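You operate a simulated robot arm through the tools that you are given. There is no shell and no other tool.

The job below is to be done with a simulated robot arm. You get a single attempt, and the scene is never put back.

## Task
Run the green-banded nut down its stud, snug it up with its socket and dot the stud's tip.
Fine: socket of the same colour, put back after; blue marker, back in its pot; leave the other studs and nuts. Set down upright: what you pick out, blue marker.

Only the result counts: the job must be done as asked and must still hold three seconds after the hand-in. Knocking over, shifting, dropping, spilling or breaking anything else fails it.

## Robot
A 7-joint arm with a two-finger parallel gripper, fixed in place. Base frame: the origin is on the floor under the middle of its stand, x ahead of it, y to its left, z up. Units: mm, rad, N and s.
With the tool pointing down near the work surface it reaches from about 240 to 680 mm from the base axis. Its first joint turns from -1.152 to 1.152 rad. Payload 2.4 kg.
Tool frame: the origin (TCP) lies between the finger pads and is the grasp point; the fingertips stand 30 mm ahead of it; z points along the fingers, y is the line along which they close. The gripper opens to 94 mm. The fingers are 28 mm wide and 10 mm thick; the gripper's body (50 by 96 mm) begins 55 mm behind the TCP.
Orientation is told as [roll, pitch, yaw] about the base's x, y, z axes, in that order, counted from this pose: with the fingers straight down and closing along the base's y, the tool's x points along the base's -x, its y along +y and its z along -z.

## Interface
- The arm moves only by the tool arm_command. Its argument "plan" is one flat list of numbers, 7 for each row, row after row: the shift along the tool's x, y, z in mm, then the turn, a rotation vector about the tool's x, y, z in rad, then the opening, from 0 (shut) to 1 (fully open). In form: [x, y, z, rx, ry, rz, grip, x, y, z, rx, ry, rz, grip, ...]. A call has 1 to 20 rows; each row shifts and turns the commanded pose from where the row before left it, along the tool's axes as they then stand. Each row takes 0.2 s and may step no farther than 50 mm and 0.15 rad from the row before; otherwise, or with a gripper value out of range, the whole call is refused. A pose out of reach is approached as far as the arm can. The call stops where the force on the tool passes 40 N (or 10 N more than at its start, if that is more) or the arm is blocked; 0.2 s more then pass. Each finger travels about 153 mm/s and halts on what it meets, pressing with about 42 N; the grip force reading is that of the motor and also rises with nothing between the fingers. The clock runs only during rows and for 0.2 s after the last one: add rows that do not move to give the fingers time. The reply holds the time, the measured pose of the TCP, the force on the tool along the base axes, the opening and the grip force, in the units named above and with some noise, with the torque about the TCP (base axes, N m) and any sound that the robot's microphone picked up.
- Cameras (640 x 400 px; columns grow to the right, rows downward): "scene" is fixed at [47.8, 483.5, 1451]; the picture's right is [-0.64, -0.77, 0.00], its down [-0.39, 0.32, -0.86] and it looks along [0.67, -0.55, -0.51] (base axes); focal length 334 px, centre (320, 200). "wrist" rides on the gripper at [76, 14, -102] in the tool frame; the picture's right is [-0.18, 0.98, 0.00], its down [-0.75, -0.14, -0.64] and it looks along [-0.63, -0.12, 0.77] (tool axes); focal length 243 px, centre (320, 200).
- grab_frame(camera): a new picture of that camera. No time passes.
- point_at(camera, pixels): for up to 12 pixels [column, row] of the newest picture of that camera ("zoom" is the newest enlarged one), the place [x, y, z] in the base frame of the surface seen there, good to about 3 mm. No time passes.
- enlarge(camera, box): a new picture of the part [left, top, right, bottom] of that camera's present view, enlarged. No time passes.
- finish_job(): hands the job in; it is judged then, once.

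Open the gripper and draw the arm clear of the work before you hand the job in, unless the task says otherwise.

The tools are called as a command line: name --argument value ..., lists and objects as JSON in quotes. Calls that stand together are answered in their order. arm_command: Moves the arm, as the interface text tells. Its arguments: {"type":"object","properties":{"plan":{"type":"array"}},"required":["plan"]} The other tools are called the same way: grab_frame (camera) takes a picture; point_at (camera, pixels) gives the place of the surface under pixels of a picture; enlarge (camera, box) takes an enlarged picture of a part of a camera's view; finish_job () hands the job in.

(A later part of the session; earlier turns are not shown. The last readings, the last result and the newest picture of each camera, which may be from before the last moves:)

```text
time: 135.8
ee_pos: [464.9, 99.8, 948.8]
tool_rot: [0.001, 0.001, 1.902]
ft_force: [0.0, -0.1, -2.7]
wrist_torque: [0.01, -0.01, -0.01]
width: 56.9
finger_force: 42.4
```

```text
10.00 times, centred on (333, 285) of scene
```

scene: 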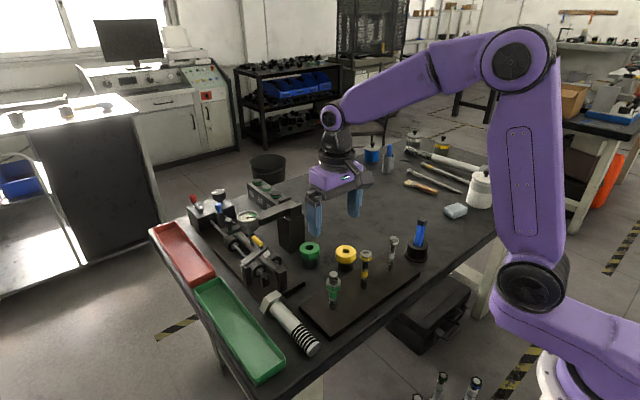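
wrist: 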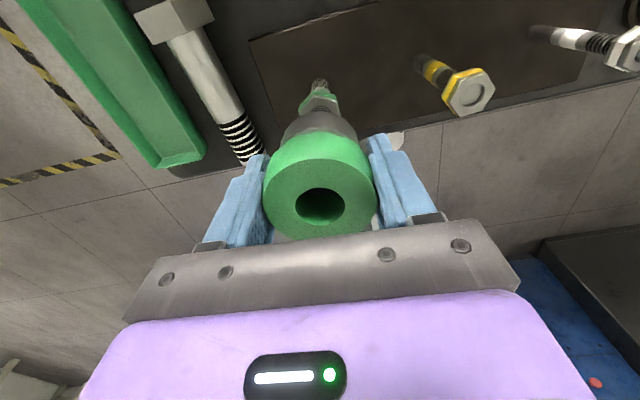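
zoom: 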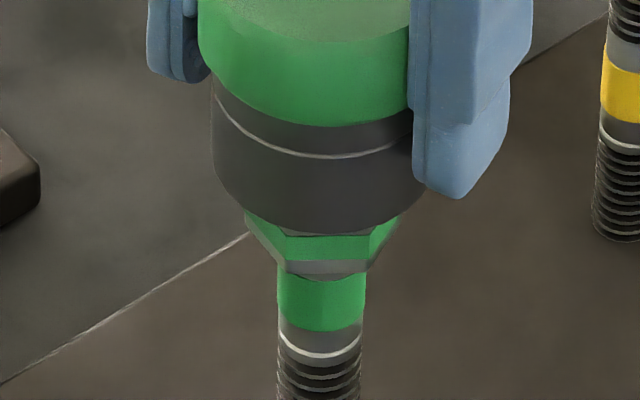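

Everything agrees now: stud at column 320, yaw 1.90 near the estimated hex alignment. I'll lower gently.

arm_command --plan '[0, 0, 1, 0, 0, 0, 0, 0, 0, 1, 0, 0, 0, 0, 0, 0, 1, 0, 0, 0, 0, 0, 0, 0.7, 0, 0, 0, 0, 0, 0, 0, 0, 0, 0, 0]'

```text
time: 137.0
ee_pos: [465.0, 98.6, 943.8]
tool_rot: [0.001, 0.0, 1.904]
ft_force: [0.4, 0.2, -2.4]
wrist_torque: [0.01, -0.04, -0.01]
width: 56.9
finger_force: 41.7
```

There's no contact at 943.8, so it's sliding over the nut. I'll continue down in 1.5 mm rows.

arm_command --plan '[0, 0, 1.5, 0, 0, 0, 0, 0, 0, 1.5, 0, 0, 0, 0, 0, 0, 1.5, 0, 0, 0, 0, 0, 0, 1.5, 0, 0, 0, 0, 0, 0, 1.5, 0, 0, 0, 0, 0, 0, 1.5, 0, 0, 0, 0, 0, 0, 1.5, 0, 0, 0, 0, 0, 0, 1.5, 0, 0, 0, 0, 0, 0, 0, 0, 0, 0, 0]'

enlarge --camera "scene" --box '[313, 250, 353, 310]'

```text
time: 139.0
ee_pos: [464.9, 100.4, 932.3]
tool_rot: [0.002, 0.0, 1.905]
ft_force: [-0.4, -0.7, -1.8]
wrist_torque: [0.02, -0.02, 0.0]
width: 56.6
finger_force: 42.1
```

```text
6.67 times, centred on (333, 280) of scene
```

zoom: 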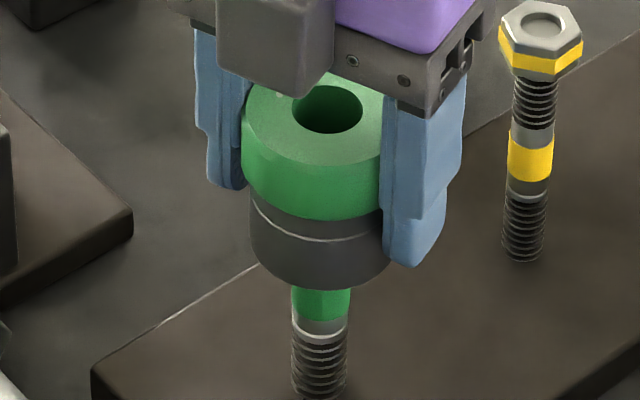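

The socket now covers most of the nut without load. I'll lower the last stretch gently.

arm_command --plan '[0, 0, 1.5, 0, 0, 0, 0, 0, 0, 1.5, 0, 0, 0, 0, 0, 0, 1.5, 0, 0, 0, 0, 0, 0, 1.5, 0, 0, 0, 0, 0, 0, 1, 0, 0, 0, 0, 0, 0, 1, 0, 0, 0, 0, 0, 0, 0.5, 0, 0, 0, 0, 0, 0, 0, 0, 0, 0, 0]'

```text
time: 140.8
ee_pos: [464.8, 99.3, 924.6]
tool_rot: [0.003, 0.0, 1.906]
ft_force: [0.6, -0.8, -2.9]
wrist_torque: [-0.01, -0.03, 0.03]
width: 56.8
finger_force: 41.9
```

The nut is fully in the socket and lateral forces are near zero. Now I'll turn clockwise and watch the torque.

arm_command --plan '[0, 0, 0, 0, 0, 0.05, 0, 0, 0, 0, 0, 0, 0.05, 0, 0, 0, 0, 0, 0, 0.05, 0, 0, 0, 0, 0, 0, 0.05, 0]'

enlarge --camera "wrist" --box '[270, 80, 370, 170]'

```text
time: 141.8
ee_pos: [465.8, 100.6, 924.3]
tool_rot: [0.001, 0.0, 1.698]
ft_force: [0.7, 1.7, -11.0]
wrist_torque: [-0.06, -0.07, 0.17]
width: 56.7
finger_force: 41.6
```

```text
4.44 times, centred on (320, 125) of wrist
```

zoom: 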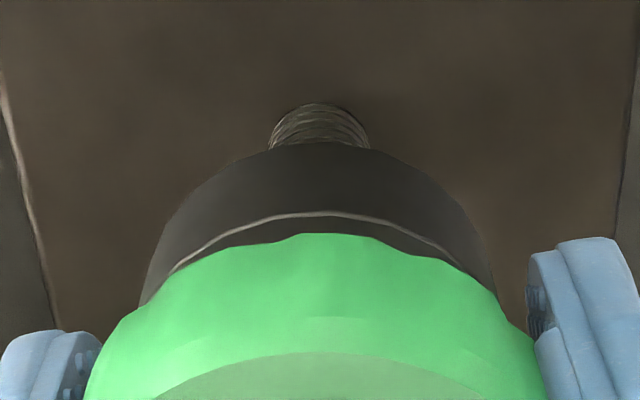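

The torque is 0.17 N·m and Fz is -11 N, so the nut seems to pull the socket down a bit. I'll turn another 0.4 rad.

arm_command --plan '[0, 0, 0, 0, 0, 0.1, 0, 0, 0, 0, 0, 0, 0.1, 0, 0, 0, 0, 0, 0, 0.1, 0, 0, 0, 0, 0, 0, 0.1, 0]'

enlarge --camera "wrist" --box '[270, 80, 370, 170]'

```text
time: 142.8
ee_pos: [465.7, 100.8, 925.2]
tool_rot: [0.001, 0.001, 1.294]
ft_force: [-0.7, -1.5, -7.8]
wrist_torque: [-0.11, -0.06, 0.33]
width: 57.3
finger_force: 41.9
```

```text
4.44 times, centred on (320, 125) of wrist
```

zoom: 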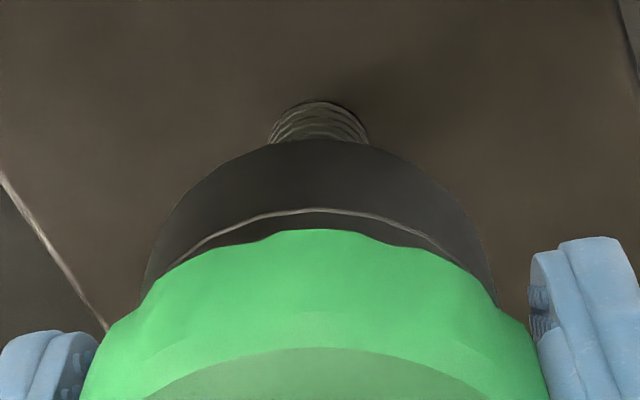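

The scallop outline shifted left by about 15 px, so the ring slipped slightly in the grip at about 0.33 N·m. I'll turn a little more and compare again.

arm_command --plan '[0, 0, 0, 0, 0, 0.05, 0, 0, 0, 0, 0, 0, 0.05, 0, 0, 0, 0, 0, 0, 0.05, 0, 0, 0, 0, 0, 0, 0.05, 0]'

enlarge --camera "wrist" --box '[270, 80, 370, 170]'

```text
time: 143.8
ee_pos: [464.9, 100.8, 923.8]
tool_rot: [-0.001, 0.001, 1.1]
ft_force: [-4.4, 7.3, 6.9]
wrist_torque: [0.07, 0.09, 0.24]
width: 57.4
finger_force: 41.3
```

```text
4.44 times, centred on (320, 125) of wrist
```

zoom: 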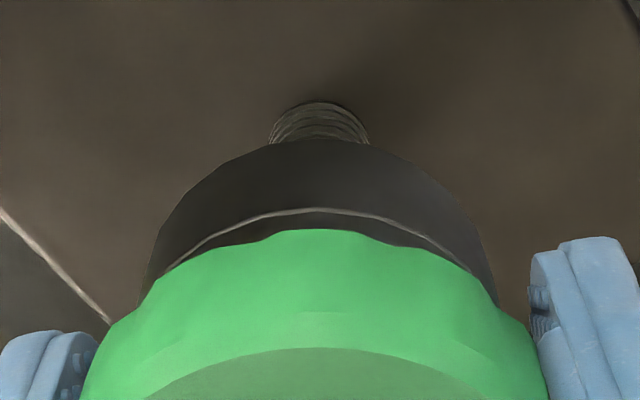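

The outline stayed the same this time, so the socket and nut turned with the hand by 0.2 rad at about 0.24 N·m. I'll make a longer 0.9 rad turn to see if the torque builds up.

arm_command --plan '[0, 0, 0, 0, 0, 0.1, 0, 0, 0, 0, 0, 0, 0.1, 0, 0, 0, 0, 0, 0, 0.1, 0, 0, 0, 0, 0, 0, 0.1, 0, 0, 0, 0, 0, 0, 0.1, 0, 0, 0, 0, 0, 0, 0.1, 0, 0, 0, 0, 0, 0, 0.1, 0, 0, 0, 0, 0, 0, 0.1, 0, 0, 0, 0, 0, 0, 0.1, 0]'

enlarge --camera "wrist" --box '[270, 80, 370, 170]'

enlarge --camera "scene" --box '[313, 250, 353, 310]'

```text
time: 145.8
ee_pos: [463.7, 99.8, 924.6]
tool_rot: [-0.001, 0.004, 0.201]
ft_force: [-6.9, 4.9, 2.5]
wrist_torque: [0.13, 0.07, 0.24]
width: 58.1
finger_force: 41.7
```

```text
4.44 times, centred on (320, 125) of wrist
```

zoom: 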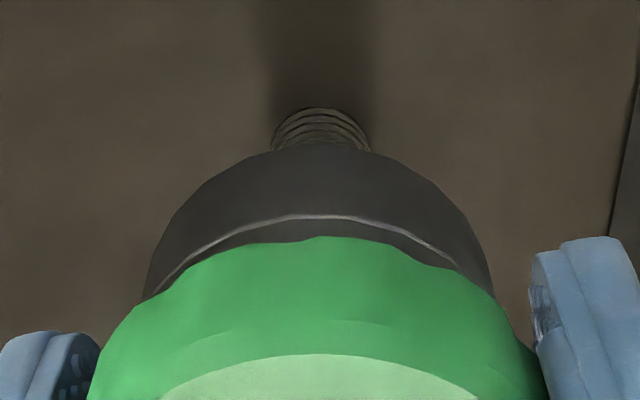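

```text
6.67 times, centred on (333, 280) of scene
```

zoom: 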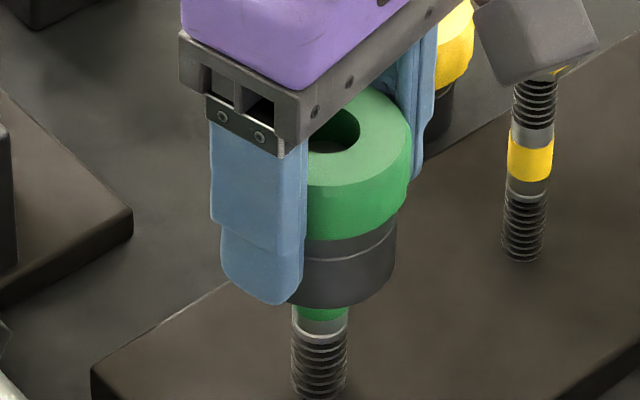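

The ring outline changed and the width is now 58.1, so the hand slipped on the ring, meaning the nut is resisting firmly. I'll unload slightly, raise the socket about 19 mm (still just engaged), and inspect the nut's height and angle.

arm_command --plan '[0, 0, 0, 0, 0, -0.04, 0, 0, 0, -2, 0, 0, 0, 0, 0, 0, -3, 0, 0, 0, 0, 0, 0, -4, 0, 0, 0, 0, 0, 0, -4, 0, 0, 0, 0, 0, 0, -4, 0, 0, 0, 0, 0, 0, -2, 0, 0, 0, 0, 0, 0, 0, 0, 0, 0, 0]'

enlarge --camera "scene" --box '[316, 265, 350, 305]'

```text
time: 147.6
ee_pos: [464.7, 100.0, 942.6]
tool_rot: [-0.001, -0.001, 0.245]
ft_force: [-3.3, 6.1, -4.0]
wrist_torque: [0.21, 0.17, 0.01]
width: 57.9
finger_force: 42.1
```

```text
10.00 times, centred on (333, 285) of scene
```

zoom: 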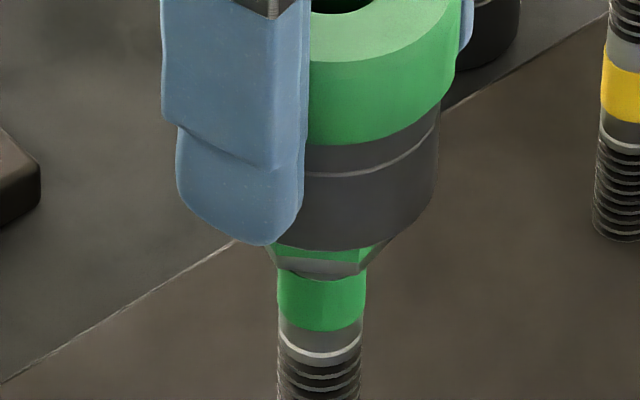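

The nut's height is unchanged and it has turned only about 7° more, so it's hard against its seat. I'll lower the socket fully again, regrip it with the pads settled, and make a careful final tightening ramp.

arm_command --plan '[0, 0, 2, 0, 0, 0, 0, 0, 0, 3, 0, 0, 0, 0, 0, 0, 4, 0, 0, 0, 0, 0, 0, 4, 0, 0, 0, 0, 0, 0, 3, 0, 0, 0, 0, 0, 0, 2, 0, 0, 0, 0, 0, 0, 1, 0, 0, 0, 0, 0, 0, 0, 0, 0, 0, 0]'

enlarge --camera "wrist" --box '[270, 80, 370, 170]'

enlarge --camera "wrist" --box '[270, 140, 370, 230]'

```text
time: 149.4
ee_pos: [466.0, 100.0, 923.5]
tool_rot: [-0.002, 0.0, 0.244]
ft_force: [-1.9, 5.5, -1.4]
wrist_torque: [0.16, 0.09, 0.05]
width: 57.6
finger_force: 41.9
```

```text
4.44 times, centred on (320, 125) of wrist
```

zoom: 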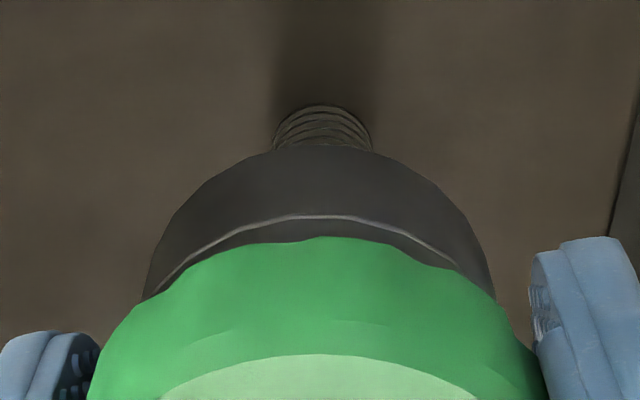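

```text
4.44 times, centred on (320, 185) of wrist
```

zoom: 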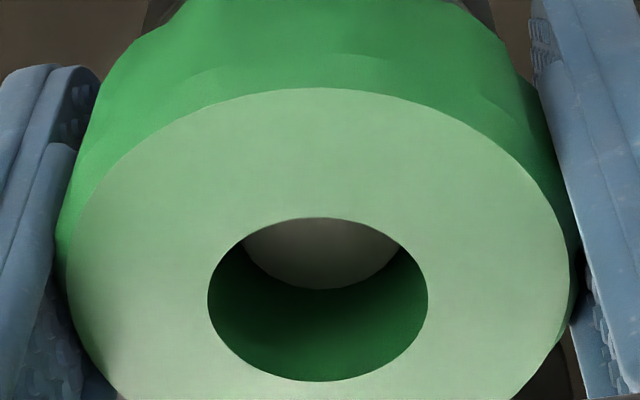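

The pads are resting on the scallop peaks at width 57.6. I'll release, turn the hand back about 15° so the pads sit between scallops, and regrip for a firmer hold.

arm_command --plan '[0, 0, 0, 0, 0, 0, 0.7, 0, 0, 0, 0, 0, 0, 0.7, 0, 0, 0, 0, 0, -0.13, 0.7, 0, 0, 0, 0, 0, -0.13, 0.7, 0, 0, 0, 0, 0, 0, 0.5, 0, 0, 0, 0, 0, 0, 0, 0, 0, 0, 0, 0, 0, 0, 0, 0, 0, 0, 0, 0, 0]'

enlarge --camera "wrist" --box '[270, 80, 370, 170]'

enlarge --camera "wrist" --box '[270, 140, 370, 230]'

```text
time: 151.2
ee_pos: [465.5, 100.8, 924.5]
tool_rot: [-0.001, 0.0, 0.506]
ft_force: [1.6, -0.3, 2.0]
wrist_torque: [0.05, 0.03, 0.0]
width: 57.4
finger_force: 41.8
```

```text
4.44 times, centred on (320, 125) of wrist
```

zoom: 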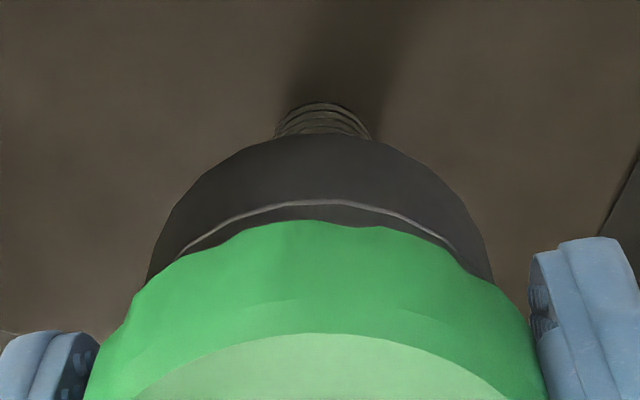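

```text
4.44 times, centred on (320, 185) of wrist
```

zoom: 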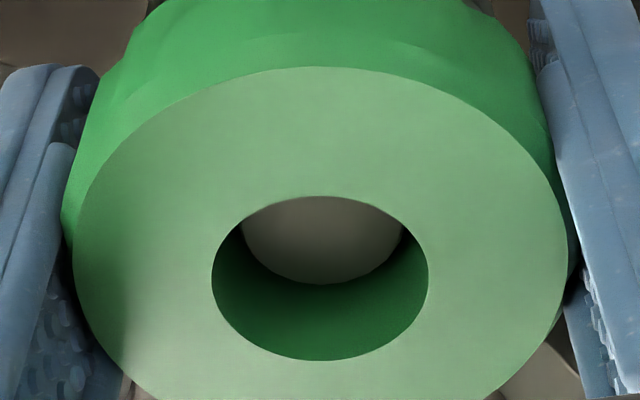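

The socket has settled on the nut and the regrip is firm. Now I'll ramp in small clockwise steps, reading the torque after each.

arm_command --plan '[0, 0, 0, 0, 0, 0.04, 0, 0, 0, 0, 0, 0, 0.04, 0]'

arm_command --plan '[0, 0, 0, 0, 0, 0.04, 0, 0, 0, 0, 0, 0, 0.04, 0]'

arm_command --plan '[0, 0, 0, 0, 0, 0.04, 0, 0, 0, 0, 0, 0, 0.04, 0]'

enlarge --camera "wrist" --box '[270, 80, 370, 170]'

```text
time: 151.8
ee_pos: [465.9, 100.0, 925.8]
tool_rot: [0.0, 0.002, 0.425]
ft_force: [-0.2, 1.4, 1.3]
wrist_torque: [0.02, -0.02, 0.01]
width: 57.3
finger_force: 41.9
```

```text
time: 152.4
ee_pos: [465.0, 100.3, 924.3]
tool_rot: [0.001, 0.0, 0.343]
ft_force: [-4.1, 0.8, 10.1]
wrist_torque: [0.0, 0.03, 0.09]
width: 57.2
finger_force: 41.9
```

```text
time: 153.0
ee_pos: [464.6, 99.7, 924.2]
tool_rot: [0.001, -0.001, 0.262]
ft_force: [-1.9, 3.2, 4.1]
wrist_torque: [0.04, 0.03, 0.17]
width: 57.8
finger_force: 41.6
```

```text
4.44 times, centred on (320, 125) of wrist
```

zoom: 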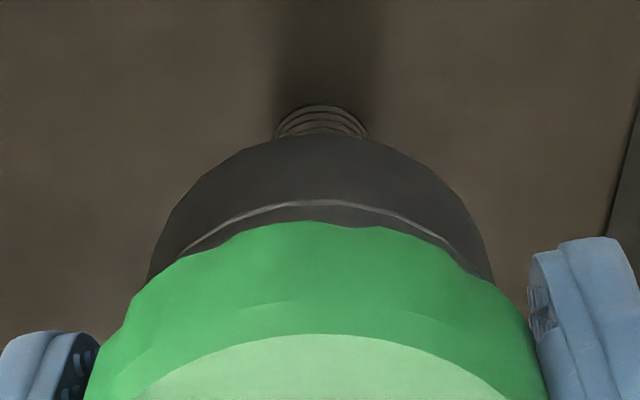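

The torque now ramps steadily (0.01, 0.09, 0.17 N·m) with no slip visible. I'll continue the ramp.

arm_command --plan '[0, 0, 0, 0, 0, 0.04, 0, 0, 0, 0, 0, 0, 0.04, 0]'

arm_command --plan '[0, 0, 0, 0, 0, 0.04, 0, 0, 0, 0, 0, 0, 0.04, 0]'

arm_command --plan '[0, 0, 0, 0, 0, 0.04, 0, 0, 0, 0, 0, 0, 0.04, 0]'

enlarge --camera "wrist" --box '[270, 80, 370, 170]'

```text
time: 153.6
ee_pos: [465.3, 99.5, 924.9]
tool_rot: [0.001, 0.001, 0.182]
ft_force: [-1.7, -0.2, 2.8]
wrist_torque: [0.02, 0.05, 0.12]
width: 57.7
finger_force: 42.3
```

```text
time: 154.2
ee_pos: [464.4, 100.6, 925.4]
tool_rot: [-0.001, 0.002, 0.103]
ft_force: [2.3, -0.3, -0.4]
wrist_torque: [0.0, -0.03, 0.12]
width: 57.4
finger_force: 42.0
```

```text
time: 154.8
ee_pos: [465.5, 98.7, 923.9]
tool_rot: [0.0, 0.0, 0.02]
ft_force: [-0.2, -2.8, 5.3]
wrist_torque: [-0.03, 0.07, 0.12]
width: 57.4
finger_force: 41.7
```

```text
4.44 times, centred on (320, 125) of wrist
```

zoom: 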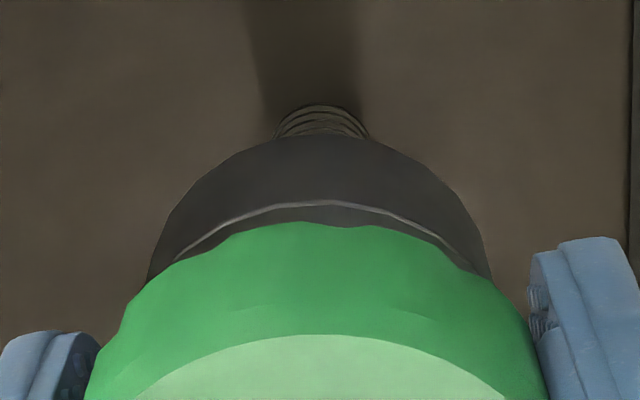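

The torque is steady at about 0.12 N·m while the socket mostly turns with the hand. I need to know if the nut is really turning, so I'll raise the socket 19 mm and compare the nut's angle and height with the last look.

arm_command --plan '[0, 0, -2, 0, 0, -0.03, 0, 0, 0, -3, 0, 0, 0, 0, 0, 0, -4, 0, 0, 0, 0, 0, 0, -4, 0, 0, 0, 0, 0, 0, -4, 0, 0, 0, 0, 0, 0, -3, 0, 0, 0, 0, 0, 0, -2, 0, 0, 0, 0, 0, 0, 0, 0, 0, 0, 0]'

enlarge --camera "scene" --box '[316, 265, 350, 305]'

enlarge --camera "scene" --box '[325, 280, 341, 300]'

```text
time: 156.6
ee_pos: [464.9, 100.7, 947.0]
tool_rot: [-0.003, 0.003, 0.054]
ft_force: [-1.1, -1.9, -3.5]
wrist_torque: [-0.07, 0.06, 0.0]
width: 57.2
finger_force: 41.9
```

```text
10.00 times, centred on (333, 285) of scene
```

zoom: 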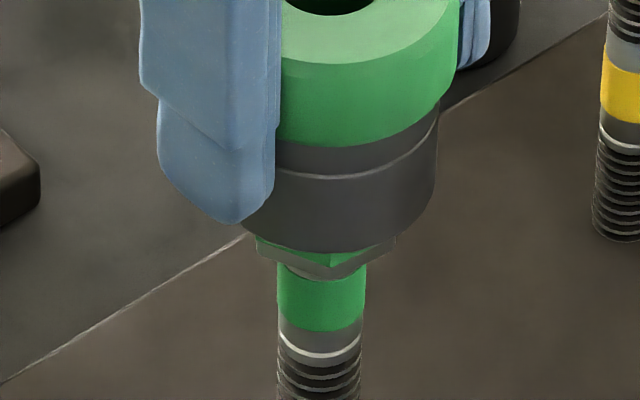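

```text
16.00 times, centred on (333, 290) of scene
```

zoom: 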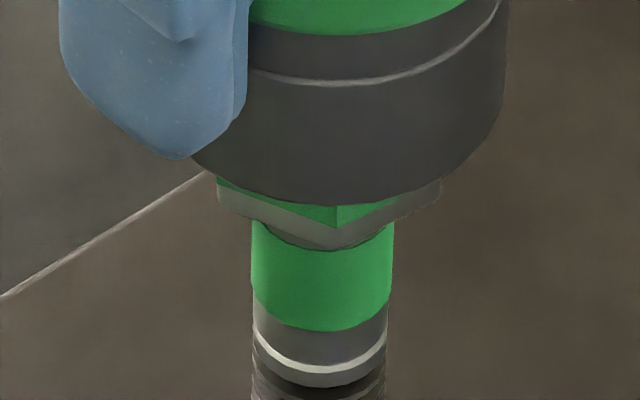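

The nut's front corner is now at (335,205), so it really turned about 23° with the socket while its height barely changed. I'll lift the socket off completely to compare exactly with the earlier 12.5× view.

arm_command --plan '[0, 0, -3, 0, 0, 0, 0, 0, 0, -5, 0, 0, 0, 0, 0, 0, -6, 0, 0, 0, 0, 0, 0, -7, 0, 0, 0, 0, 0, 0, -7, 0, 0, 0, 0, 0, 0, -7, 0, 0, 0, 0, 0, 0, -7, 0, 0, 0, 0, 0, 0, -6, 0, 0, 0, 0, 0, 0, -3, 0, 0, 0, 0, 0, 0, 0, 0, 0, 0, 0]'

enlarge --camera "scene" --box '[318, 268, 350, 300]'

point_at --camera "zoom" --pixels '[[315, 70], [315, 90], [300, 80], [330, 80], [245, 180], [260, 200], [300, 220], [340, 215], [370, 180], [390, 170], [240, 200], [310, 235]]'

```text
time: 158.8
ee_pos: [464.4, 100.7, 997.6]
tool_rot: [-0.003, 0.001, 0.055]
ft_force: [-0.2, 0.3, -2.9]
wrist_torque: [-0.01, 0.03, 0.01]
width: 57.3
finger_force: 42.6
```

```text
12.50 times, centred on (334, 284) of scene
```

zoom: 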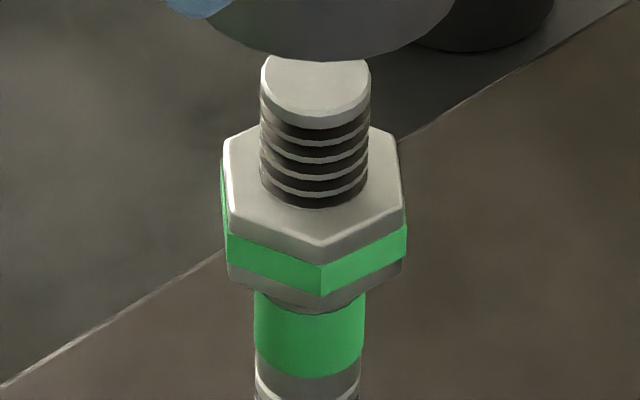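

```text
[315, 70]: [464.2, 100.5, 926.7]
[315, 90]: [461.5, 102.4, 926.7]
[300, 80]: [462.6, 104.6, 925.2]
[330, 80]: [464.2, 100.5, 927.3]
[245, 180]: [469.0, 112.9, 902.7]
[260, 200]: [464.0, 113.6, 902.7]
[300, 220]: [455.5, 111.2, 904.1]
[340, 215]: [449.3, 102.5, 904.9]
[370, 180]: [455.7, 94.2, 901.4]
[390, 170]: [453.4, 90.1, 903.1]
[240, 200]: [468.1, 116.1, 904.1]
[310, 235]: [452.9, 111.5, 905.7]
```

The nut's height is identical to before (top ≈903, same threads showing), so it's hard on its seat and only the tightening angle changed. I'll re-seat the socket once more at the same yaw and give one brisk tightening turn to be sure it's snug.

arm_command --plan '[0, 0, 3, 0, 0, 0, 0, 0, 0, 5, 0, 0, 0, 0, 0, 0, 6, 0, 0, 0, 0, 0, 0, 7, 0, 0, 0, 0, 0, 0, 7, 0, 0, 0, 0, 0, 0, 7, 0, 0, 0, 0, 0, 0, 6, 0, 0, 0, 0, 0, 0, 5, 0, 0, 0, 0, 0, 0, 3, 0, 0, 0, 0, 0, 0, 2, 0, 0, 0, 0, 0, 0, 1, 0, 0, 0, 0, 0, 0, 1, 0, 0, 0, 0, 0, 0, 0, 0, 0, 0, 0]'

enlarge --camera "wrist" --box '[270, 80, 370, 170]'

```text
time: 161.6
ee_pos: [467.2, 101.0, 945.1]
tool_rot: [0.0, -0.004, 0.056]
ft_force: [4.4, 5.1, 28.3]
wrist_torque: [-0.33, -0.02, 0.0]
width: 57.4
finger_force: 41.8
```

```text
4.44 times, centred on (320, 125) of wrist
```

zoom: 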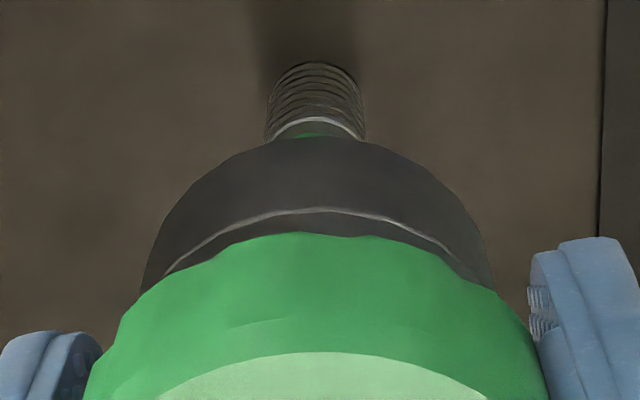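

It's resting on top with Fz≈28 N and the stud appears at column 316. I'll raise 2 mm and recheck the centring unloaded.

arm_command --plan '[0, 0, -2, 0, 0, 0, 0, 0, 0, -1, 0, 0, 0, 0, 0, 0, 0, 0, 0, 0, 0]'

enlarge --camera "wrist" --box '[270, 80, 370, 170]'

enlarge --camera "scene" --box '[316, 265, 350, 305]'

```text
time: 162.4
ee_pos: [462.6, 99.0, 946.9]
tool_rot: [-0.001, 0.007, 0.054]
ft_force: [-0.7, 0.2, -3.8]
wrist_torque: [0.02, 0.0, -0.04]
width: 57.2
finger_force: 42.0
```

```text
4.44 times, centred on (320, 125) of wrist
```

zoom: 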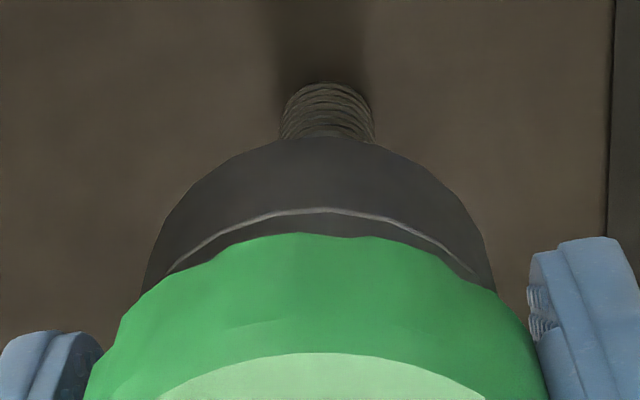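

```text
10.00 times, centred on (333, 285) of scene
```

zoom: 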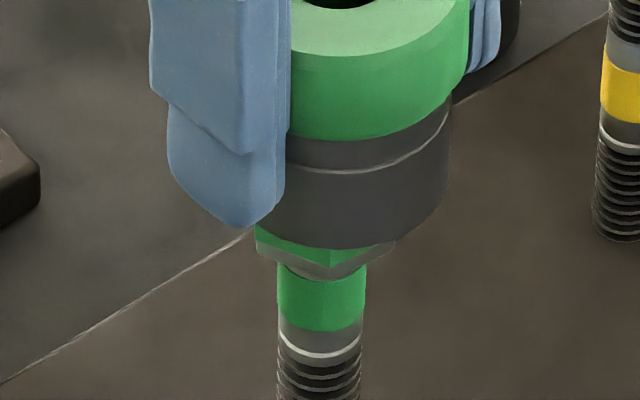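

The arm still shows a residual deflection (pitch 0.007, x 462.6) as happened before. I'll make a tiny move to let it settle and look again.

arm_command --plan '[0.1, 0, -0.5, 0, 0, 0, 0, -0.1, 0, 0, 0, 0, 0, 0, 0, 0, 0, 0, 0, 0, 0]'

enlarge --camera "wrist" --box '[270, 80, 370, 170]'

enlarge --camera "scene" --box '[313, 250, 353, 310]'

```text
time: 163.2
ee_pos: [464.8, 100.8, 947.5]
tool_rot: [-0.003, 0.001, 0.055]
ft_force: [1.2, 0.4, -2.0]
wrist_torque: [-0.03, 0.01, -0.03]
width: 57.5
finger_force: 42.7
```

```text
4.44 times, centred on (320, 125) of wrist
```

zoom: 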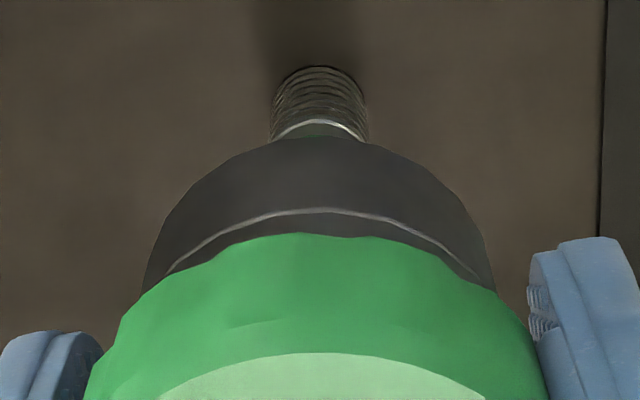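

```text
6.67 times, centred on (333, 280) of scene
```

zoom: 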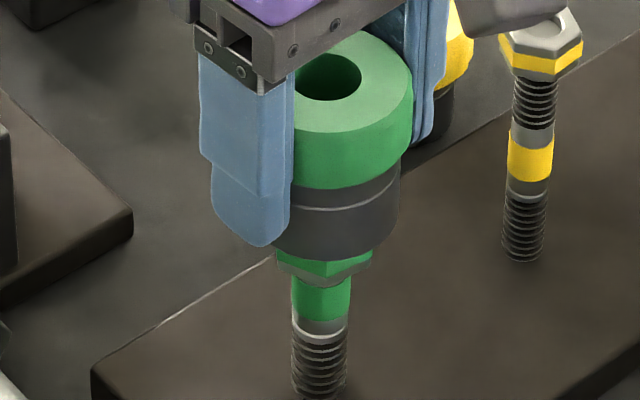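

It has settled with the stud at column 319.5 and the scene view centred. I'll lower again slowly.

arm_command --plan '[0, 0, 0.8, 0, 0, 0, 0, 0, 0, 0.8, 0, 0, 0, 0, 0, 0, 0.5, 0, 0, 0, 0, 0, 0, 0, 0, 0, 0, 0]'

```text
time: 164.2
ee_pos: [465.8, 100.1, 946.7]
tool_rot: [-0.001, 0.001, 0.054]
ft_force: [-0.7, -0.4, 0.3]
wrist_torque: [-0.03, -0.04, -0.03]
width: 57.2
finger_force: 41.6
```

Only light contact so far. I'll lower another 1 mm and see if it goes in.

arm_command --plan '[0, 0, 0.5, 0, 0, 0, 0, 0, 0, 0.5, 0, 0, 0, 0, 0, 0, 0, 0, 0, 0, 0]'

```text
time: 165.0
ee_pos: [464.6, 100.2, 946.3]
tool_rot: [0.0, 0.001, 0.054]
ft_force: [-5.0, -2.4, 14.6]
wrist_torque: [-0.11, -0.07, -0.04]
width: 57.3
finger_force: 42.4
```

Blocked at 14.6 N, so I'll search clockwise in fine steps.

arm_command --plan '[0, 0, 0, 0, 0, 0.03, 0, 0, 0, 0, 0, 0, 0.03, 0, 0, 0, 0, 0, 0, 0.03, 0, 0, 0, 0, 0, 0, 0.03, 0]'

arm_command --plan '[0, 0, 0, 0, 0, 0.03, 0, 0, 0, 0, 0, 0, 0.03, 0, 0, 0, 0, 0, 0, 0.03, 0, 0, 0, 0, 0, 0, 0.03, 0]'

enlarge --camera "scene" --box '[316, 265, 350, 305]'

```text
time: 166.0
ee_pos: [465.0, 101.4, 945.3]
tool_rot: [0.0, -0.002, -0.064]
ft_force: [1.3, 6.4, 16.4]
wrist_torque: [0.08, -0.33, 0.1]
width: 57.2
finger_force: 42.1
```

```text
time: 167.0
ee_pos: [465.5, 100.2, 945.9]
tool_rot: [-0.001, -0.001, -0.189]
ft_force: [6.8, 3.7, 15.0]
wrist_torque: [0.24, -0.59, 0.11]
width: 57.2
finger_force: 42.0
```

```text
10.00 times, centred on (333, 285) of scene
```

zoom: 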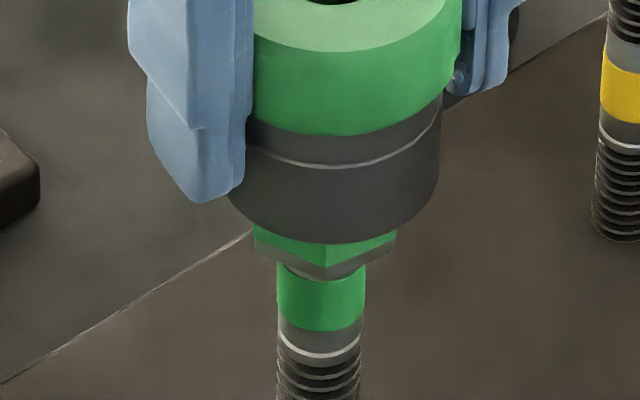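

The nut hasn't moved (front corner still at column 328). I'll ease the pressure slightly and continue the clockwise search.

arm_command --plan '[0, 0, -0.3, 0, 0, 0.03, 0, 0, 0, 0, 0, 0, 0.03, 0, 0, 0, 0, 0, 0, 0.03, 0, 0, 0, 0, 0, 0, 0.03, 0, 0, 0, 0, 0, 0, 0.03, 0]'

arm_command --plan '[0, 0, 0, 0, 0, 0.03, 0, 0, 0, 0, 0, 0, 0.03, 0, 0, 0, 0, 0, 0, 0.03, 0, 0, 0, 0, 0, 0, 0.03, 0, 0, 0, 0, 0, 0, 0.03, 0]'

```text
time: 168.2
ee_pos: [464.2, 99.9, 945.1]
tool_rot: [0.0, 0.0, -0.335]
ft_force: [2.9, 5.0, 15.0]
wrist_torque: [0.09, -0.39, 0.05]
width: 57.2
finger_force: 41.7
```

```text
time: 169.4
ee_pos: [464.7, 100.4, 944.7]
tool_rot: [-0.001, -0.001, -0.486]
ft_force: [2.2, 5.0, 17.0]
wrist_torque: [0.01, -0.34, 0.06]
width: 57.0
finger_force: 41.7
```

Rotated about 31° so far with a small steady side force in +y. I'll shift 0.4 mm that way and keep searching.

arm_command --plan '[0, 0.4, 0, 0, 0, 0.03, 0, 0, 0, 0, 0, 0, 0.03, 0, 0, 0, 0, 0, 0, 0.03, 0, 0, 0, 0, 0, 0, 0.03, 0, 0, 0, 0, 0, 0, 0.03, 0]'

arm_command --plan '[0, 0, 0, 0, 0, 0.03, 0, 0, 0, 0, 0, 0, 0.03, 0, 0, 0, 0, 0, 0, 0.03, 0, 0, 0, 0, 0, 0, 0.03, 0, 0, 0, 0, 0, 0, 0.03, 0]'

arm_command --plan '[0, 0, 0, 0, 0, 0.03, 0, 0, 0, 0, 0, 0, 0.03, 0, 0, 0, 0, 0, 0, 0.03, 0, 0, 0, 0, 0, 0, 0.03, 0, 0, 0, 0, 0, 0, 0.03, 0]'

enlarge --camera "wrist" --box '[270, 80, 370, 170]'

enlarge --camera "scene" --box '[316, 265, 350, 305]'

```text
time: 170.6
ee_pos: [465.5, 100.7, 945.7]
tool_rot: [-0.002, -0.001, -0.637]
ft_force: [5.4, 2.1, 11.7]
wrist_torque: [-0.03, -0.46, 0.1]
width: 57.1
finger_force: 41.5
```

```text
time: 171.8
ee_pos: [464.8, 100.4, 945.1]
tool_rot: [-0.003, 0.001, -0.787]
ft_force: [0.5, 1.1, 2.6]
wrist_torque: [0.0, -0.14, 0.03]
width: 57.2
finger_force: 41.7
```

```text
time: 173.0
ee_pos: [464.8, 101.1, 944.5]
tool_rot: [-0.001, 0.001, -0.936]
ft_force: [-1.1, 0.4, -0.8]
wrist_torque: [-0.01, -0.02, 0.03]
width: 57.3
finger_force: 42.1
```

```text
4.44 times, centred on (320, 125) of wrist
```

zoom: 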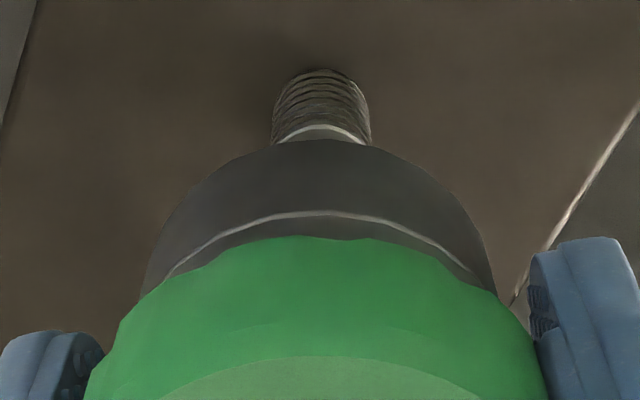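

```text
10.00 times, centred on (333, 285) of scene
```

zoom: 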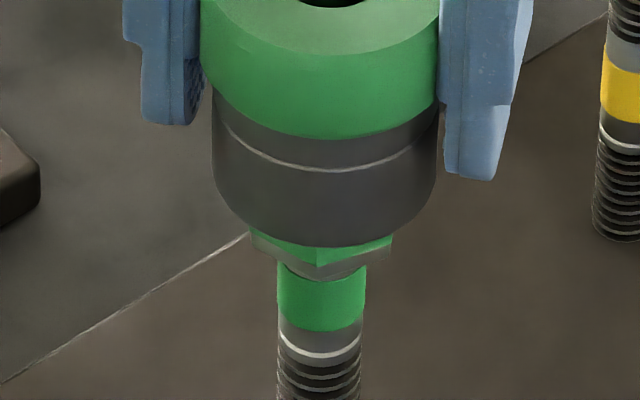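

Fz has fallen to about zero, so the hex has lined up. I'll lower the socket fully onto the nut.

arm_command --plan '[0, 0, 1, 0, 0, 0, 0, 0, 0, 1, 0, 0, 0, 0, 0, 0, 1.5, 0, 0, 0, 0, 0, 0, 1.5, 0, 0, 0, 0, 0, 0, 1.5, 0, 0, 0, 0, 0, 0, 1.5, 0, 0, 0, 0, 0, 0, 1.5, 0, 0, 0, 0, 0, 0, 1.5, 0, 0, 0, 0, 0, 0, 1.5, 0, 0, 0, 0, 0, 0, 1.5, 0, 0, 0, 0, 0, 0, 1.5, 0, 0, 0, 0, 0, 0, 1.5, 0, 0, 0, 0, 0, 0, 1.5, 0, 0, 0, 0, 0, 0, 1, 0, 0, 0, 0, 0, 0, 0, 0, 0, 0, 0]'

enlarge --camera "wrist" --box '[270, 80, 370, 170]'

```text
time: 174.1
ee_pos: [465.9, 100.3, 941.6]
tool_rot: [0.0, -0.002, -0.936]
ft_force: [-4.0, -2.6, 11.7]
wrist_torque: [-0.14, 0.11, -0.02]
width: 57.5
finger_force: 42.3
stopped in row 5: the force on the tool passed its limit at 43 N (the readings are from after the stop); the commanded pose is now the measured one
```

```text
4.44 times, centred on (320, 125) of wrist
```

zoom: 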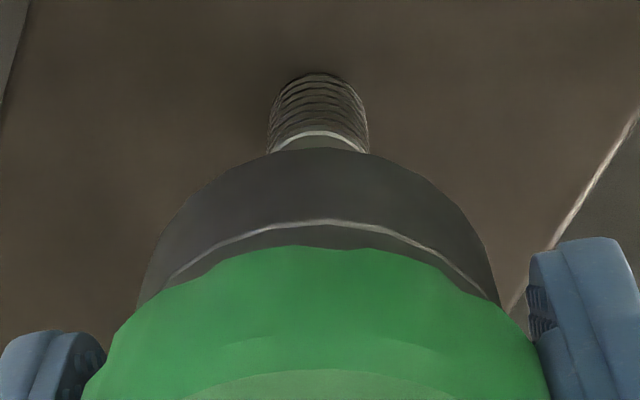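

It wasn't engaged and the force limit stopped the descent, with the socket sliding up a little in the grip. The nut has already been torqued hard enough earlier to make the ring slip, so I'll stop tightening. I'll lift the socket clear and check the nut.

arm_command --plan '[0, 0, -2, 0, 0, 0, 0, 0, 0, -4, 0, 0, 0, 0, 0, 0, -5, 0, 0, 0, 0, 0, 0, -6, 0, 0, 0, 0, 0, 0, -7, 0, 0, 0, 0, 0, 0, -7, 0, 0, 0, 0, 0, 0, -7, 0, 0, 0, 0, 0, 0, -7, 0, 0, 0, 0, 0, 0, -6, 0, 0, 0, 0, 0, 0, -5, 0, 0, 0, 0, 0, 0, -3, 0, 0, 0, 0, 0, 0, 0, 0, 0, 0, 0]'

enlarge --camera "scene" --box '[318, 268, 350, 300]'

enlarge --camera "wrist" --box '[270, 140, 370, 230]'

```text
time: 176.7
ee_pos: [465.0, 100.9, 998.8]
tool_rot: [0.003, -0.001, -0.936]
ft_force: [-0.3, 0.2, -2.9]
wrist_torque: [0.0, 0.01, 0.02]
width: 57.3
finger_force: 41.6
```

```text
12.50 times, centred on (334, 284) of scene
```

zoom: 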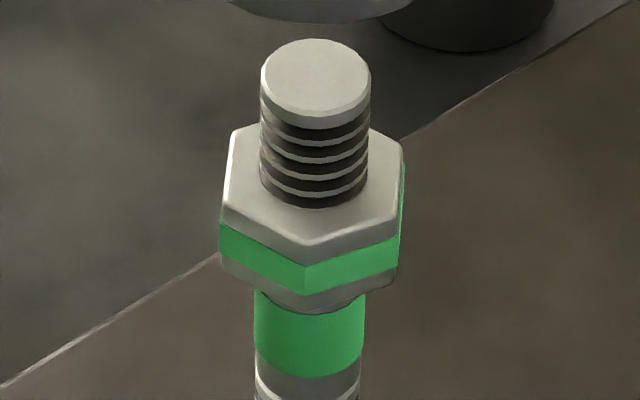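

```text
4.44 times, centred on (320, 185) of wrist
```

zoom: 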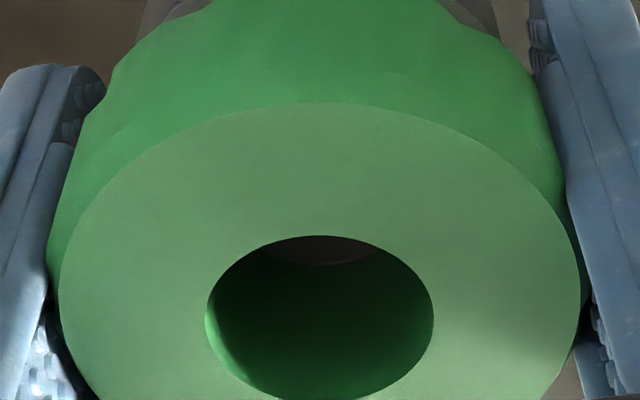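

The nut sits at the same height on its seat, with the tip standing clear. The socket is held about 20 mm below its top. I'll rotate to yaw 0 and carry it smoothly back above its original spot at (643.4,31.9).

arm_command --plan '[0, 0, 0, 0, 0, -0.1, 0, 0, 0, 0, 0, 0, -0.15, 0, 0, 0, 0, 0, 0, -0.15, 0, 0, 0, 0, 0, 0, -0.15, 0, 0, 0, 0, 0, 0, -0.15, 0, 0, 0, 0, 0, 0, -0.136, 0, 0, 0, 0, 0, 0, -0.1, 0, 0, 0, 0, 0, 0, 0, 0]'

arm_command --plan '[-2, -0.8, 0, 0, 0, 0, 0, -5, -1.9, 0, 0, 0, 0, 0, -8, -3.1, 0, 0, 0, 0, 0, -11, -4.2, 0, 0, 0, 0, 0, -13, -5, 0, 0, 0, 0, 0, -14, -5.4, 0, 0, 0, 0, 0, -14, -5.4, 0, 0, 0, 0, 0, -14, -5.4, 0, 0, 0, 0, 0, -14, -5.4, 0, 0, 0, 0, 0, -14, -5.4, 0, 0, 0, 0, 0, -14, -5.4, 0, 0, 0, 0, 0, -14, -5.4, 0, 0, 0, 0, 0, -13, -5, 0, 0, 0, 0, 0, -11, -4.2, 0, 0, 0, 0, 0, -8, -3.1, 0, 0, 0, 0, 0, -5, -1.9, 0, 0, 0, 0, 0, -3, -1.2, 0, 0, 0, 0, 0, -1.4, -0.7, 0, 0, 0, 0, 0, 0, 0, 0, 0, 0, 0, 0]'

grab_frame --camera "wrist"

enlarge --camera "scene" --box '[250, 160, 370, 260]'

```text
time: 178.5
ee_pos: [465.1, 100.8, 999.6]
tool_rot: [-0.001, -0.001, 0.002]
ft_force: [0.7, 0.6, -2.2]
wrist_torque: [0.0, 0.02, -0.02]
width: 57.2
finger_force: 41.9
```

```text
time: 182.5
ee_pos: [643.5, 31.3, 1000.0]
tool_rot: [-0.001, -0.001, 0.0]
ft_force: [0.2, 1.0, -3.1]
wrist_torque: [-0.03, -0.02, 0.0]
width: 57.2
finger_force: 42.3
```

```text
taken
```

wrist: 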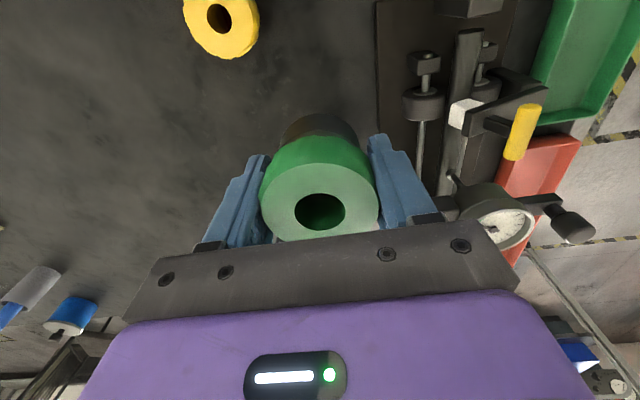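

```text
4.00 times, centred on (310, 210) of scene
```

zoom: 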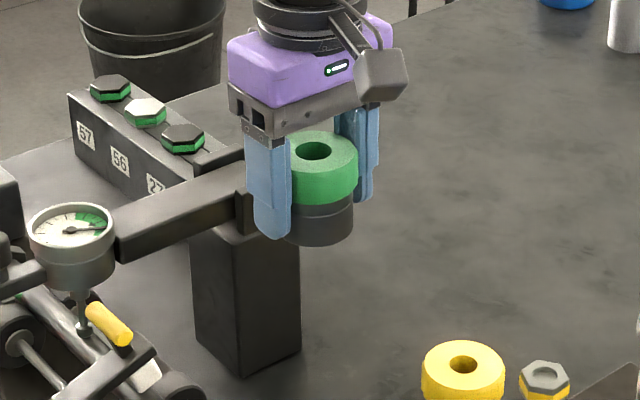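

The socket is above its original spot at (643.5,31.3). I'll lower it smoothly at yaw 0 to a few millimetres above the table.

arm_command --plan '[0, 0, 3, 0, 0, 0, 0, 0, 0, 6, 0, 0, 0, 0, 0, 0, 8, 0, 0, 0, 0, 0, 0, 9, 0, 0, 0, 0, 0, 0, 9, 0, 0, 0, 0, 0, 0, 9, 0, 0, 0, 0, 0, 0, 9, 0, 0, 0, 0, 0, 0, 9, 0, 0, 0, 0, 0, 0, 9, 0, 0, 0, 0, 0, 0, 9, 0, 0, 0, 0, 0, 0, 9, 0, 0, 0, 0, 0, 0, 9, 0, 0, 0, 0, 0, 0, 9, 0, 0, 0, 0, 0, 0, 9, 0, 0, 0, 0, 0, 0, 9, 0, 0, 0, 0, 0, 0, 8, 0, 0, 0, 0, 0, 0, 6, 0, 0, 0, 0, 0, 0, 4, 0, 0, 0, 0, 0, 0, 2, 0, 0, 0, 0, 0, 0, 0, 0, 0, 0, 0]'

enlarge --camera "scene" --box '[270, 220, 350, 285]'

```text
time: 186.7
ee_pos: [643.9, 30.0, 855.5]
tool_rot: [0.0, -0.001, -0.001]
ft_force: [-0.5, 0.6, -2.6]
wrist_torque: [-0.01, 0.01, -0.02]
width: 57.2
finger_force: 41.8
```

```text
6.15 times, centred on (310, 252) of scene
```

zoom: 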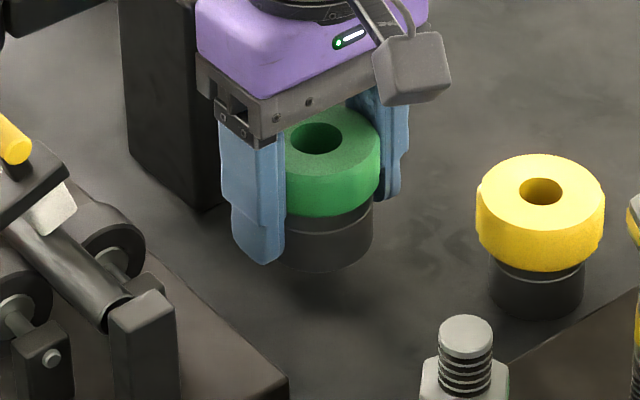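

There's still a gap under the socket. I'll lower further in small steps to find the table.

arm_command --plan '[0, 0, 2, 0, 0, 0, 0, 0, 0, 2, 0, 0, 0, 0, 0, 0, 2, 0, 0, 0, 0, 0, 0, 2, 0, 0, 0, 0, 0, 0, 2, 0, 0, 0, 0, 0, 0, 2, 0, 0, 0, 0, 0, 0, 1, 0, 0, 0, 0, 0, 0, 0, 0, 0, 0, 0]'

enlarge --camera "scene" --box '[285, 230, 335, 275]'

```text
time: 188.5
ee_pos: [643.4, 32.2, 841.8]
tool_rot: [0.001, -0.002, -0.001]
ft_force: [-0.3, 0.3, -1.9]
wrist_torque: [0.02, 0.02, -0.03]
width: 57.3
finger_force: 42.0
```

```text
8.89 times, centred on (310, 252) of scene
```

zoom: 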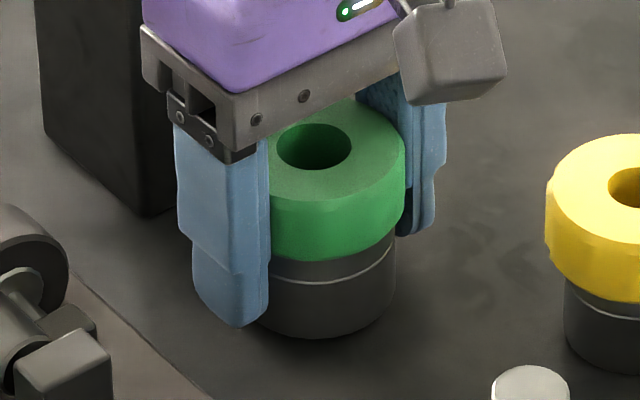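

The hole is at (314,147) against (316,160) originally, so roughly 4–5 mm remain. I'll lower in 1 mm steps.

arm_command --plan '[0, 0, 1, 0, 0, 0, 0, 0, 0, 1, 0, 0, 0, 0, 0, 0, 1, 0, 0, 0, 0, 0, 0, 0.7, 0, 0, 0, 0, 0, 0, 0, 0, 0, 0, 0]'

```text
time: 189.7
ee_pos: [643.8, 31.0, 838.6]
tool_rot: [0.0, -0.002, 0.001]
ft_force: [-0.5, 0.5, -3.1]
wrist_torque: [0.02, -0.01, 0.01]
width: 57.2
finger_force: 41.5
```

No contact yet at 838.6, so I'll continue down in half-millimetre steps.

arm_command --plan '[0, 0, 0.5, 0, 0, 0, 0, 0, 0, 0.5, 0, 0, 0, 0, 0, 0, 0.5, 0, 0, 0, 0, 0, 0, 0, 0, 0, 0, 0]'

enlarge --camera "scene" --box '[285, 230, 335, 275]'

```text
time: 190.7
ee_pos: [643.8, 30.9, 837.7]
tool_rot: [0.0, -0.002, 0.0]
ft_force: [-7.3, 0.5, 19.4]
wrist_torque: [0.19, 0.56, 0.07]
width: 57.2
finger_force: 42.0
```

```text
8.89 times, centred on (310, 252) of scene
```

zoom: 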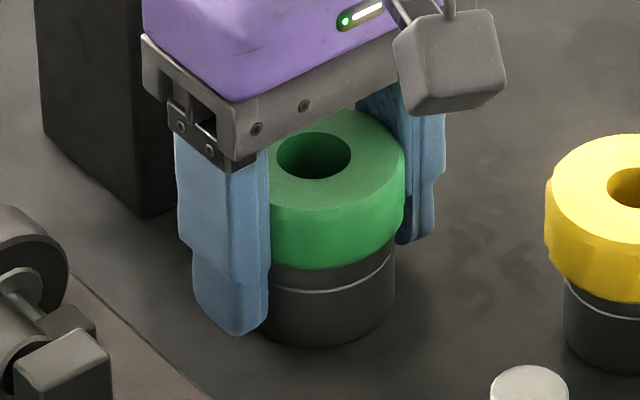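

The table contact is made at 19 N. I'll ease up 0.8 mm, open gently and retract straight up.

arm_command --plan '[0, 0, -0.8, 0, 0, 0, 0, 0, 0, 0, 0, 0, 0, 0, 0, 0, 0, 0, 0, 0, 0.63, 0, 0, 0, 0, 0, 0, 0.68, 0, 0, 0, 0, 0, 0, 0.8, 0, 0, 0, 0, 0, 0, 0.9, 0, 0, -5, 0, 0, 0, 0.9, 0, 0, -10, 0, 0, 0, 0.95, 0, 0, -20, 0, 0, 0, 1, 0, 0, -30, 0, 0, 0, 1, 0, 0, -40, 0, 0, 0, 1, 0, 0, -40, 0, 0, 0, 1, 0, 0, 0, 0, 0, 0, 1]'

enlarge --camera "scene" --box '[285, 230, 335, 275]'

grab_frame --camera "wrist"

```text
time: 193.5
ee_pos: [645.7, 32.5, 981.2]
tool_rot: [0.0, -0.002, -0.002]
ft_force: [0.4, 0.0, -0.7]
wrist_torque: [0.02, 0.0, -0.01]
width: 93.9
finger_force: 0.0
```

```text
8.89 times, centred on (310, 252) of scene
```

zoom: 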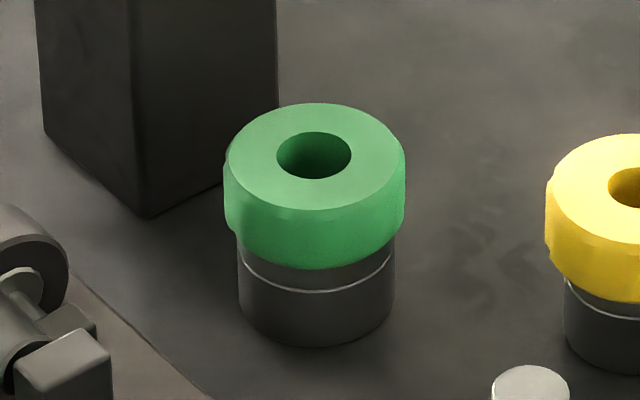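

```text
taken
```

wrist: 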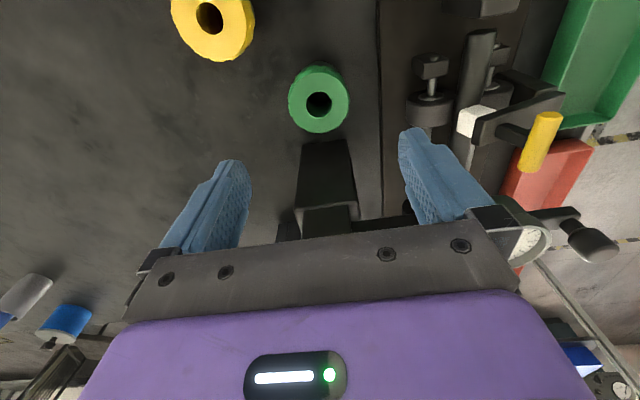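

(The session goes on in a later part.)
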